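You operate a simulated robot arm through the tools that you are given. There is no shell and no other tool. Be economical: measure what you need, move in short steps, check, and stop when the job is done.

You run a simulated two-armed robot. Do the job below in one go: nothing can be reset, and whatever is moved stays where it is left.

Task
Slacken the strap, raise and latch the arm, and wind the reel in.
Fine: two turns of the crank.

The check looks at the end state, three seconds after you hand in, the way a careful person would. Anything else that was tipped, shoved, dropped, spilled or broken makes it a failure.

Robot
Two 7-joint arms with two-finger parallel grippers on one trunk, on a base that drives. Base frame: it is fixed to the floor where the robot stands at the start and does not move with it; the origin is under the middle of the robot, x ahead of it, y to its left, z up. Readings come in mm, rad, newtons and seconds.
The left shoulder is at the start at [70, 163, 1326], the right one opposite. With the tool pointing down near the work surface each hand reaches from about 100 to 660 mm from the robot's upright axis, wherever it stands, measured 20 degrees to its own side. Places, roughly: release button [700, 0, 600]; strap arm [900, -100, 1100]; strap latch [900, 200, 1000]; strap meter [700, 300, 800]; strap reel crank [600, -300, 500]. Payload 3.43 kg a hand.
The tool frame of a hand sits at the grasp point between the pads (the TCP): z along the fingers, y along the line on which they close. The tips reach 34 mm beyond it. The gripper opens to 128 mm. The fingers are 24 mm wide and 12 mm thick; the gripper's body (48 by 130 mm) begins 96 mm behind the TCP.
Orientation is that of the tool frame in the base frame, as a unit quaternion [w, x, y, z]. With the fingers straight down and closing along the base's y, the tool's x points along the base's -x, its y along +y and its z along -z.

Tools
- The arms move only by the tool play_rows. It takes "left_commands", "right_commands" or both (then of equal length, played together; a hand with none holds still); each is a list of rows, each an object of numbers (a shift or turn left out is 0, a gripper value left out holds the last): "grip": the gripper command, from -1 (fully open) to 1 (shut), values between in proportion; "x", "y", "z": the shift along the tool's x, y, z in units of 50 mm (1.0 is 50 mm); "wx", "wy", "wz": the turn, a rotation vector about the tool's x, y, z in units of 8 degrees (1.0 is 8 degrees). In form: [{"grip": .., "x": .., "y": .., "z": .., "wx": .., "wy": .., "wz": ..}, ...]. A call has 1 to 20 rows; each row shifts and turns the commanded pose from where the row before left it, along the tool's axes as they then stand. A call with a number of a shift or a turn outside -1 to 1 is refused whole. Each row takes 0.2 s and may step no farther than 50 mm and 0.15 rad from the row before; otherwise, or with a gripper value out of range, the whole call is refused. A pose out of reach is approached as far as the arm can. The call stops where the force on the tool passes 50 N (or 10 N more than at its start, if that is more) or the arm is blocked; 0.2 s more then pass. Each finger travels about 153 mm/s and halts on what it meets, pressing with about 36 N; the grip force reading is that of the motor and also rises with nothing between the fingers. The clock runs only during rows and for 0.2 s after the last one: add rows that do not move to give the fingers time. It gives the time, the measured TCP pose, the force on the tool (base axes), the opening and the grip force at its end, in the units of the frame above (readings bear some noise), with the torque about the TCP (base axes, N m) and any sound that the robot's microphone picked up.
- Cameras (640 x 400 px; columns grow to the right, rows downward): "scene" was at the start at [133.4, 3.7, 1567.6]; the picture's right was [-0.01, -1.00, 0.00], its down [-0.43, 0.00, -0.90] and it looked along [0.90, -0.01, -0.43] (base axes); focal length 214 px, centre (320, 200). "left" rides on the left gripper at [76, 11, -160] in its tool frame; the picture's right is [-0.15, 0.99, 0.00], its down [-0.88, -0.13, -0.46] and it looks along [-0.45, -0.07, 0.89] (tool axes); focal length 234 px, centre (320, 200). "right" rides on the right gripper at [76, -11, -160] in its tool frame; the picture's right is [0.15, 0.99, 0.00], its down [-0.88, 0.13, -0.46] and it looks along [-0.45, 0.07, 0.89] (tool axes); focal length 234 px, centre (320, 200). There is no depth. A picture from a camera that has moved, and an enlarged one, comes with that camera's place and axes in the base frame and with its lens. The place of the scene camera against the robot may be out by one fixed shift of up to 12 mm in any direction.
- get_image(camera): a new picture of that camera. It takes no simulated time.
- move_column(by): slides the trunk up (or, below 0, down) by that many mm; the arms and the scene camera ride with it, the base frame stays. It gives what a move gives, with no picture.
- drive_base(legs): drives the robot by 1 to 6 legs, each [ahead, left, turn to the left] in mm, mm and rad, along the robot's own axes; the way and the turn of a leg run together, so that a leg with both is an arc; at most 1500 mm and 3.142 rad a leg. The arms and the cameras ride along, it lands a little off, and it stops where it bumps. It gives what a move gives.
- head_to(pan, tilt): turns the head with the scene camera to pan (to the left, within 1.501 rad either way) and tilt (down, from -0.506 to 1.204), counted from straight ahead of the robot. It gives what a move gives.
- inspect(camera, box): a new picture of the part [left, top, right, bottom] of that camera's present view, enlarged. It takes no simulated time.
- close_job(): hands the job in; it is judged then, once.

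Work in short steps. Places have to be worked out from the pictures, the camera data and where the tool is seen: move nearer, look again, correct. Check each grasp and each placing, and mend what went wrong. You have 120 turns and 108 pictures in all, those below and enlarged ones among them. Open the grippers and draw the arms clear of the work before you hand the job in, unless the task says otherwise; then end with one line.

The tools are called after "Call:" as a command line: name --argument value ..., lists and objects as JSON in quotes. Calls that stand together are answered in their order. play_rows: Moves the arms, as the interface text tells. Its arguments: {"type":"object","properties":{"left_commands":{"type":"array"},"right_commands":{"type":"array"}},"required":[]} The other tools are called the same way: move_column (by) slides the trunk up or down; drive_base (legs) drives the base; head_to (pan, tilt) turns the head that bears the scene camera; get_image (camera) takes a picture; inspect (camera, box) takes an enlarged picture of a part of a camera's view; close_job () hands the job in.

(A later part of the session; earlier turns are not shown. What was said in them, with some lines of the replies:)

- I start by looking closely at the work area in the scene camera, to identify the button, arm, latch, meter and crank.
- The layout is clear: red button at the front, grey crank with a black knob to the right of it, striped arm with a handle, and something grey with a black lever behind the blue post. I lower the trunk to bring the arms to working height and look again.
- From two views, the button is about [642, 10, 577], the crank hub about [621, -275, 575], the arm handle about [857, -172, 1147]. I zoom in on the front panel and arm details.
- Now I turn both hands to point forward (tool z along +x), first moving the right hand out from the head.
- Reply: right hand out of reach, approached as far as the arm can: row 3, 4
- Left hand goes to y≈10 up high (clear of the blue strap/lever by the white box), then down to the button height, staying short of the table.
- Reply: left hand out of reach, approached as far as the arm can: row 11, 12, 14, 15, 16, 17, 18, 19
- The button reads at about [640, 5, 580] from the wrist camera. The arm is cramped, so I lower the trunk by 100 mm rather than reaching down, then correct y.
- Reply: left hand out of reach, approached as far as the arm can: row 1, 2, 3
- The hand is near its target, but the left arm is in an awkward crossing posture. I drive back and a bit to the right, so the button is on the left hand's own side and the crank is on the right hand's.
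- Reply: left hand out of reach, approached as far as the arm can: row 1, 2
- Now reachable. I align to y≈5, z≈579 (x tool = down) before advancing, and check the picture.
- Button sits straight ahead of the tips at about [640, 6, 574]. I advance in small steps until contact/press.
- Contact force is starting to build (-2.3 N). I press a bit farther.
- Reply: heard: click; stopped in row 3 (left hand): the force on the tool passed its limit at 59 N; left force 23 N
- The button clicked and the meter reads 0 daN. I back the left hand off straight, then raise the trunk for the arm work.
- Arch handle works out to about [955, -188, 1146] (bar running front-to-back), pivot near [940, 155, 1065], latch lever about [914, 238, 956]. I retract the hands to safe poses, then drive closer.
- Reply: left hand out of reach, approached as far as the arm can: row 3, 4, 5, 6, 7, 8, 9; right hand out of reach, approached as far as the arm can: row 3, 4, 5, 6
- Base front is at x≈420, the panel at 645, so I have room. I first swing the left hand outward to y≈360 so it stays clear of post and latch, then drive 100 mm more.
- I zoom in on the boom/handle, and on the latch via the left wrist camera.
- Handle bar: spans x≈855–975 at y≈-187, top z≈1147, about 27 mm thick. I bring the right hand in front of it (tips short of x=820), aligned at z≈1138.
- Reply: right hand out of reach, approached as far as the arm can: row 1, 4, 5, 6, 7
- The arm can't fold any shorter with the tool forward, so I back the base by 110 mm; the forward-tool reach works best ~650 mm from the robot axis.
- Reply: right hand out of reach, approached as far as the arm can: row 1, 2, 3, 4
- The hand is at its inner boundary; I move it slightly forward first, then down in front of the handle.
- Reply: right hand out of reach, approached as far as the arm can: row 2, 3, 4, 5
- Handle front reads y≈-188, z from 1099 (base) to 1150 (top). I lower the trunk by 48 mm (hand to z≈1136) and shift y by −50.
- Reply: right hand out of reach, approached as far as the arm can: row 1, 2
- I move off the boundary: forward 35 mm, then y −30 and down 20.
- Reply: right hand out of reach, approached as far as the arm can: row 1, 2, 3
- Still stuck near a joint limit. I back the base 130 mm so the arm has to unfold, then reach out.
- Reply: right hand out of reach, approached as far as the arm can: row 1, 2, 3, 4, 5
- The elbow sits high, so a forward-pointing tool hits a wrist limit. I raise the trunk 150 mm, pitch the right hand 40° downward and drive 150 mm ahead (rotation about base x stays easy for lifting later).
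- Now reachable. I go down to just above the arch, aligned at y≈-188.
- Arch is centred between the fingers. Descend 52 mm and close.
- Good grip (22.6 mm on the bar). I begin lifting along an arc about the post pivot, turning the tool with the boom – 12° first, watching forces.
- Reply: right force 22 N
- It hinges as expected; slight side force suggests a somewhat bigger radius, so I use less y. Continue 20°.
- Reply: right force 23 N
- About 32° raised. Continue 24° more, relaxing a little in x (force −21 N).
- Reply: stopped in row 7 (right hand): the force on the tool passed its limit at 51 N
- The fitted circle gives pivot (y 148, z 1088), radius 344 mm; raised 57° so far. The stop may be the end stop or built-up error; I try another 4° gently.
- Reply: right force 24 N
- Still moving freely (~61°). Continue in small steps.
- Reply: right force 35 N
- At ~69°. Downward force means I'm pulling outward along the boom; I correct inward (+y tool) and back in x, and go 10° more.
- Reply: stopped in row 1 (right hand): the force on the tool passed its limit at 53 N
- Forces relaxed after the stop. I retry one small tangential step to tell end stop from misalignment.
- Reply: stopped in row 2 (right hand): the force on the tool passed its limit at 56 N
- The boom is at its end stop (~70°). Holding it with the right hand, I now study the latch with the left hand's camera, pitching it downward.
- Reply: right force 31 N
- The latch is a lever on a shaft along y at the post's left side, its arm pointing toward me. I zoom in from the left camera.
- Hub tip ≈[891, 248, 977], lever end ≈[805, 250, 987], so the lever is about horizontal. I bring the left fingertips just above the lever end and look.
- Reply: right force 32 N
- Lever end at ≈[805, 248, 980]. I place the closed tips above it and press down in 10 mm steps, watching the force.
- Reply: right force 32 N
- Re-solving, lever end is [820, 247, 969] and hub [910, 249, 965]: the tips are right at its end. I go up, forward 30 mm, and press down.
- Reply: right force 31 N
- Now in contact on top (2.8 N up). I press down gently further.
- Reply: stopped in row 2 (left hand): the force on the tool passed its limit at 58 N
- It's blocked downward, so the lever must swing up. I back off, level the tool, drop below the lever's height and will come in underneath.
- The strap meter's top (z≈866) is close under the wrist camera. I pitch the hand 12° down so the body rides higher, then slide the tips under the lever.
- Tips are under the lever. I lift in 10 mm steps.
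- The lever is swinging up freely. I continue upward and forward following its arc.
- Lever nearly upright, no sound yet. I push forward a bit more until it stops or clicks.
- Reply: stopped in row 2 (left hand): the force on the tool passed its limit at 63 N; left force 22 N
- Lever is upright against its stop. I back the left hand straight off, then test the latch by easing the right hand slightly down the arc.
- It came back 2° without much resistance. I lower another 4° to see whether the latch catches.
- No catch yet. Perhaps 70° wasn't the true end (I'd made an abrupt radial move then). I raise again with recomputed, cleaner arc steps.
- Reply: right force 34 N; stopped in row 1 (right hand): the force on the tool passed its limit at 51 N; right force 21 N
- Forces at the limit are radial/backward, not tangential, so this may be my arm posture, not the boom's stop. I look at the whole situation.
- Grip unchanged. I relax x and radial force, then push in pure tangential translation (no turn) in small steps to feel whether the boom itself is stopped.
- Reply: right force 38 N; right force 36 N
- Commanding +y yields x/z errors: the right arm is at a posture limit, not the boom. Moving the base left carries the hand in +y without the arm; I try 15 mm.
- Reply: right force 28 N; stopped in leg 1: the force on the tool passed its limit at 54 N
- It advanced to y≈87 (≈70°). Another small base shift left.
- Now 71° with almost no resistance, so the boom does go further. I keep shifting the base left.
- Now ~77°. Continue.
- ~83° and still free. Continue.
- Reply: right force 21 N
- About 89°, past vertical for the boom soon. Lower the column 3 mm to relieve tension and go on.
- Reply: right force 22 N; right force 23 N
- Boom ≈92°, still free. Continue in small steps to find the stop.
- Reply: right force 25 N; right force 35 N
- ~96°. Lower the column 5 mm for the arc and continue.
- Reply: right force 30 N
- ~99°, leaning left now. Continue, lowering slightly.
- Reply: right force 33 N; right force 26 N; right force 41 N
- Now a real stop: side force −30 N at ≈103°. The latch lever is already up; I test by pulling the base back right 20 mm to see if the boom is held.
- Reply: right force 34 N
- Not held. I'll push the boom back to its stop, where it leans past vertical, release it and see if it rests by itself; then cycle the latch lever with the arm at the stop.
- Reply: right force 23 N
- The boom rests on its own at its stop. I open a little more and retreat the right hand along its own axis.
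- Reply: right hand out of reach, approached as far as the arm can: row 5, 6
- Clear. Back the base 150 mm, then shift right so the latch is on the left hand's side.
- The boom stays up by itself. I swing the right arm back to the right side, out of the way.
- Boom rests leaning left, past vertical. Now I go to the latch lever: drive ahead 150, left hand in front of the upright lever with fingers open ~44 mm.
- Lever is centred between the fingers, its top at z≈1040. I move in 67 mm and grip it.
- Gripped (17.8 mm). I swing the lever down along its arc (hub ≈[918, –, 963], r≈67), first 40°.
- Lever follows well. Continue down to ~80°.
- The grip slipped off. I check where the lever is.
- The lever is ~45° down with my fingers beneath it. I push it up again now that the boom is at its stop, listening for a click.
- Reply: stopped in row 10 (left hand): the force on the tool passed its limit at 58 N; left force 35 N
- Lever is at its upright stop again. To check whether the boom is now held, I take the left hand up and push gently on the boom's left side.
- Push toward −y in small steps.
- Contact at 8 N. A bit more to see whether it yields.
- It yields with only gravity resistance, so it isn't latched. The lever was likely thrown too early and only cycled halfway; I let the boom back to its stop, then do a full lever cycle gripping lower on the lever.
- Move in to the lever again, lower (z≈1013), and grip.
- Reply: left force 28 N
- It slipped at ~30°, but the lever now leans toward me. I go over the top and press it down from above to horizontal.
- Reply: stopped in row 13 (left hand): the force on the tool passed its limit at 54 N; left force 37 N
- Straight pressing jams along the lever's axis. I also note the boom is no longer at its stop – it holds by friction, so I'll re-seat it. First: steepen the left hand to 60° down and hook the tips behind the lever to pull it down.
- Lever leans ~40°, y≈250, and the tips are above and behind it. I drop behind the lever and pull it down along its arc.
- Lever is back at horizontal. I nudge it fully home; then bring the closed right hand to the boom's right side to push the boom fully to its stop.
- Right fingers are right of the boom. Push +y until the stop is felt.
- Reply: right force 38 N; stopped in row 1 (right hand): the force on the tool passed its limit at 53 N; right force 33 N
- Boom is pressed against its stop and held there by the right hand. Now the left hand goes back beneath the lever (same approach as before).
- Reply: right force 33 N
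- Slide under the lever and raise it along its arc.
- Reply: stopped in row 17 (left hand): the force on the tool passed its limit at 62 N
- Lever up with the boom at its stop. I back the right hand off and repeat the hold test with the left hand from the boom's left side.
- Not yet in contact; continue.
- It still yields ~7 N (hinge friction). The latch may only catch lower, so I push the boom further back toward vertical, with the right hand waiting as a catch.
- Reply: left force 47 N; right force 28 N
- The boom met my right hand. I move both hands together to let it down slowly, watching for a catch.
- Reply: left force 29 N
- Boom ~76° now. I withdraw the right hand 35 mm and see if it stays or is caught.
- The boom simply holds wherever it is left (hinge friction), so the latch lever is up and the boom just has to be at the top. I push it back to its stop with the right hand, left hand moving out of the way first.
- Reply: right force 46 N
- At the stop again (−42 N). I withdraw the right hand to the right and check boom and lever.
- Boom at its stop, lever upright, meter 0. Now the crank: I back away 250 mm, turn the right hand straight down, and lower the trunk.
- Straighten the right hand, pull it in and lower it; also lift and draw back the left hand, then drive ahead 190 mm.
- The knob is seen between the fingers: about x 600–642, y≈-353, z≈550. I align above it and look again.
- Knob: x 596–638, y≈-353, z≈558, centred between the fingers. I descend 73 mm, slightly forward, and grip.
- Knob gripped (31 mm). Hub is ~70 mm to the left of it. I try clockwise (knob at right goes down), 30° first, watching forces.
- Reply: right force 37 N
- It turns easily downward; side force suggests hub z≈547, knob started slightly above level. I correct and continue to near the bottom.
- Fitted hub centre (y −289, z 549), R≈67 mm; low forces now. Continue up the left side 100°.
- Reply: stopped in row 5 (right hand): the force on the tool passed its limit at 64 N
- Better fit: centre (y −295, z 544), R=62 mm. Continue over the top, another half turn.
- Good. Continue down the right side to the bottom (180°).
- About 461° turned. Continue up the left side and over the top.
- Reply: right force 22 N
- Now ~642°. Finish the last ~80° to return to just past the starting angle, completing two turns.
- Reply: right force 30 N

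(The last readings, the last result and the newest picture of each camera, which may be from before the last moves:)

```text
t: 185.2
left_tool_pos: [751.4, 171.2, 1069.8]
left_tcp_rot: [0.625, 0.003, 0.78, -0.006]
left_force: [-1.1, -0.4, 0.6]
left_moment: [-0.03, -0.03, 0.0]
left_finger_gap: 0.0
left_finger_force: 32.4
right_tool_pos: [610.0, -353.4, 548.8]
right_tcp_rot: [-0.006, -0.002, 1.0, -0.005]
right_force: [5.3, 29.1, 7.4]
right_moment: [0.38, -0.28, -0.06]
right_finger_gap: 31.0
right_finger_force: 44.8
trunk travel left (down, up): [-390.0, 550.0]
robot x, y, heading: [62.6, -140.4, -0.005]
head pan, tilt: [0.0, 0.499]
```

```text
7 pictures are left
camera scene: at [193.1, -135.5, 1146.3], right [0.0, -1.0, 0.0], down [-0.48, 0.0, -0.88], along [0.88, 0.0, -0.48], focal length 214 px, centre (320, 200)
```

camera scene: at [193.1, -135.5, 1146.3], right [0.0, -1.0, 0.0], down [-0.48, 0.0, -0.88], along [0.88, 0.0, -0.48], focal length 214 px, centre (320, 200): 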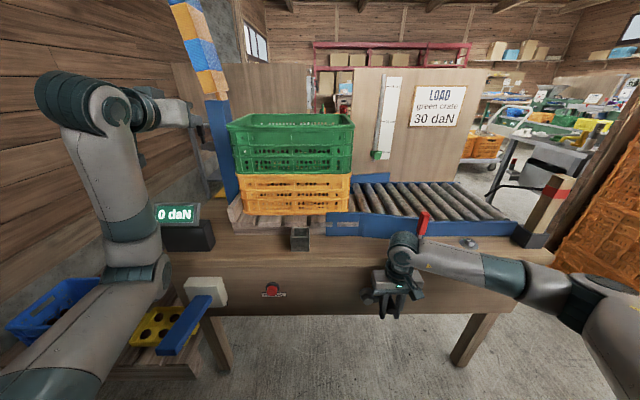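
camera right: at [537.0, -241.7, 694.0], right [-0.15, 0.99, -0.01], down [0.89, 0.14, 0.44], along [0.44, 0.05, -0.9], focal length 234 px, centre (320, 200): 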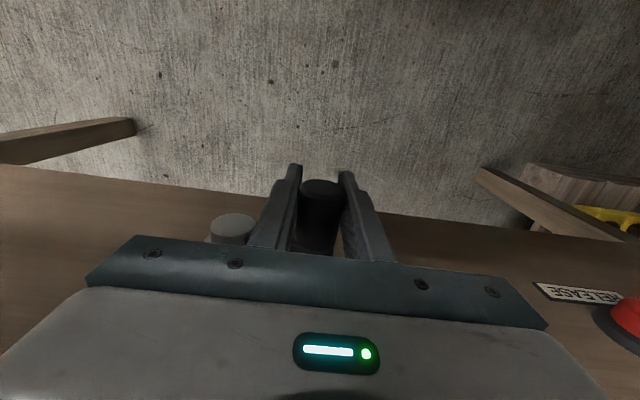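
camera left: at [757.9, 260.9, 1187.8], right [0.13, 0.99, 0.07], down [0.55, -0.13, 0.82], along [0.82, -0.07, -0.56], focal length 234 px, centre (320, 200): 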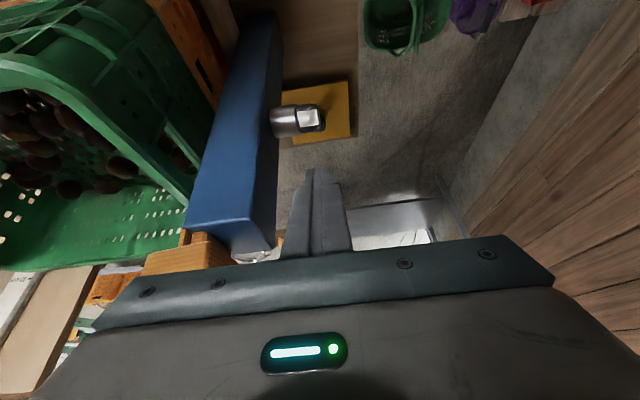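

Two turns are done (knob ~8° past start). I open the gripper, lift off, and back away from the work.

Call:
play_rows --right_commands '[{"grip": 0}, {}, {}, {"z": -0.7}, {"z": -0.9}, {"z": -0.9}, {"x": 0.8, "z": -0.3}, {"x": 0.9}, {}]' --left_commands '[{}, {}, {}, {"z": -0.3}, {"grip": 0}, {}, {}, {}, {}]'

Call:
drive_base --legs '[[-200, 0, 0]]'

Call:
get_image --camera "scene"

```text
t: 187.2
left_tool_pos: [736.2, 170.3, 1072.3]
left_tcp_rot: [0.625, 0.002, 0.78, -0.004]
left_force: [-0.6, -0.4, 0.1]
left_moment: [0.01, -0.01, -0.03]
left_finger_gap: 64.4
left_finger_force: 0.0
right_tool_pos: [529.6, -353.4, 688.2]
right_tcp_rot: [-0.008, 0.0, 1.0, -0.006]
right_force: [-0.1, -0.1, -0.6]
right_moment: [0.01, -0.02, 0.01]
right_finger_gap: 63.8
right_finger_force: 0.0
trunk travel left (down, up): [-390.0, 550.0]
robot x, y, heading: [61.5, -140.9, -0.009]
head pan, tilt: [0.0, 0.499]
```

```text
t: 188.8
left_tool_pos: [537.9, 169.6, 1073.7]
left_tcp_rot: [0.626, 0.002, 0.78, -0.004]
left_force: [-0.1, 0.0, -0.4]
left_moment: [0.02, 0.02, 0.0]
left_finger_gap: 63.8
left_finger_force: 0.1
right_tool_pos: [330.6, -353.4, 688.8]
right_tcp_rot: [-0.007, 0.0, 1.0, -0.006]
right_force: [-0.2, -1.1, -0.6]
right_moment: [0.0, -0.03, 0.01]
right_finger_gap: 64.1
right_finger_force: 0.0
trunk travel left (down, up): [-390.0, 550.0]
robot x, y, heading: [-136.5, -145.3, -0.004]
head pan, tilt: [0.0, 0.499]
```

```text
6 pictures are left
camera scene: at [-4.7, -137.2, 1146.4], right [0.0, -1.0, 0.0], down [-0.48, 0.0, -0.88], along [0.88, 0.0, -0.48], focal length 214 px, centre (320, 200)
```

scene: 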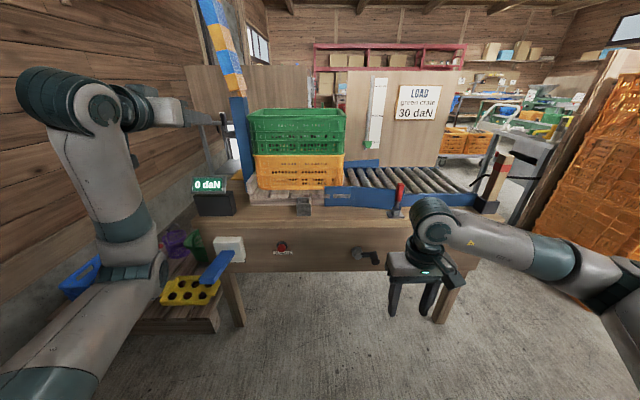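

Call:
inspect --camera "scene" --box '[180, 80, 300, 200]'

Call:
inspect --camera "scene" --box '[260, 190, 400, 290]'

```text
3.33 times, centred on (240, 140) of scene
camera zoom: at [-4.7, -137.2, 1146.4], right [0.0, -1.0, 0.0], down [-0.48, 0.0, -0.88], along [0.88, 0.0, -0.48], focal length 715 px, centre (587, 400)
```

zoom: 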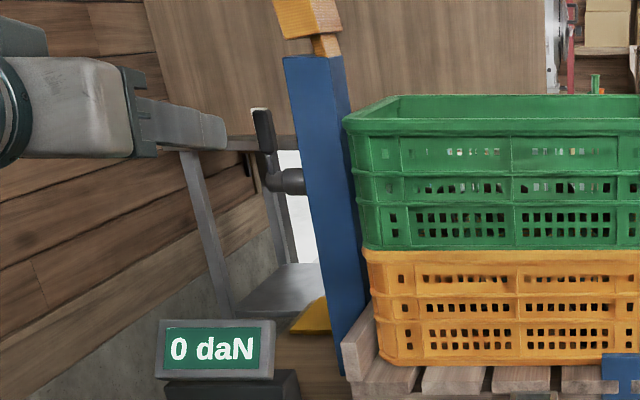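

```text
4.00 times, centred on (330, 240) of scene
camera zoom: at [-4.7, -137.2, 1146.4], right [0.0, -1.0, 0.0], down [-0.48, 0.0, -0.88], along [0.88, 0.0, -0.48], focal length 858 px, centre (280, 40)
```

zoom: 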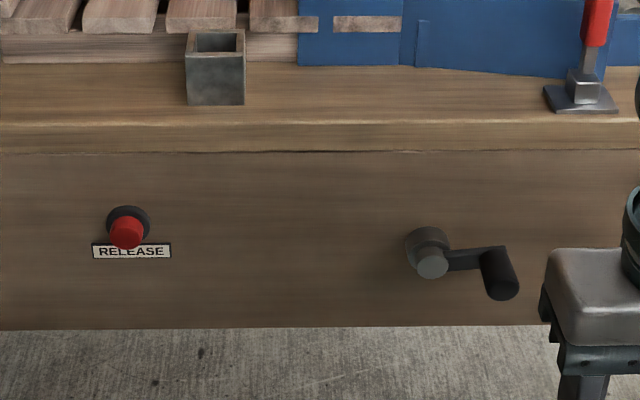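

The boom is up, the latch lever upright, the meter reads 0 daN, and the crank is two turns on and released. I open the grippers fully and hand in.

Call:
play_rows --right_commands '[{"grip": -1}, {}, {}]' --left_commands '[{"grip": -1}, {}, {}]'

Call:
close_job

```text
t: 189.6
left_tool_pos: [538.9, 169.5, 1073.5]
left_tcp_rot: [0.625, 0.002, 0.781, -0.005]
left_force: [0.5, 0.0, -0.3]
left_moment: [-0.04, -0.01, 0.04]
left_finger_gap: 128.0
left_finger_force: 0.1
right_tool_pos: [331.7, -353.0, 687.9]
right_tcp_rot: [-0.007, 0.0, 1.0, -0.006]
right_force: [-0.4, -0.4, -1.1]
right_moment: [-0.01, -0.01, 0.0]
right_finger_gap: 127.9
right_finger_force: 0.1
trunk travel left (down, up): [-390.0, 550.0]
robot x, y, heading: [-135.7, -139.0, 0.001]
head pan, tilt: [0.0, 0.499]
```

```text
The job is handed in.
```

Handed in: strap slack (meter 0 daN), arm at its top stop with the latch lever up, crank wound two turns clockwise; unconfirmed are the latch, since the arm still moved under a light push, and the winding direction, since nothing showed which way is in.
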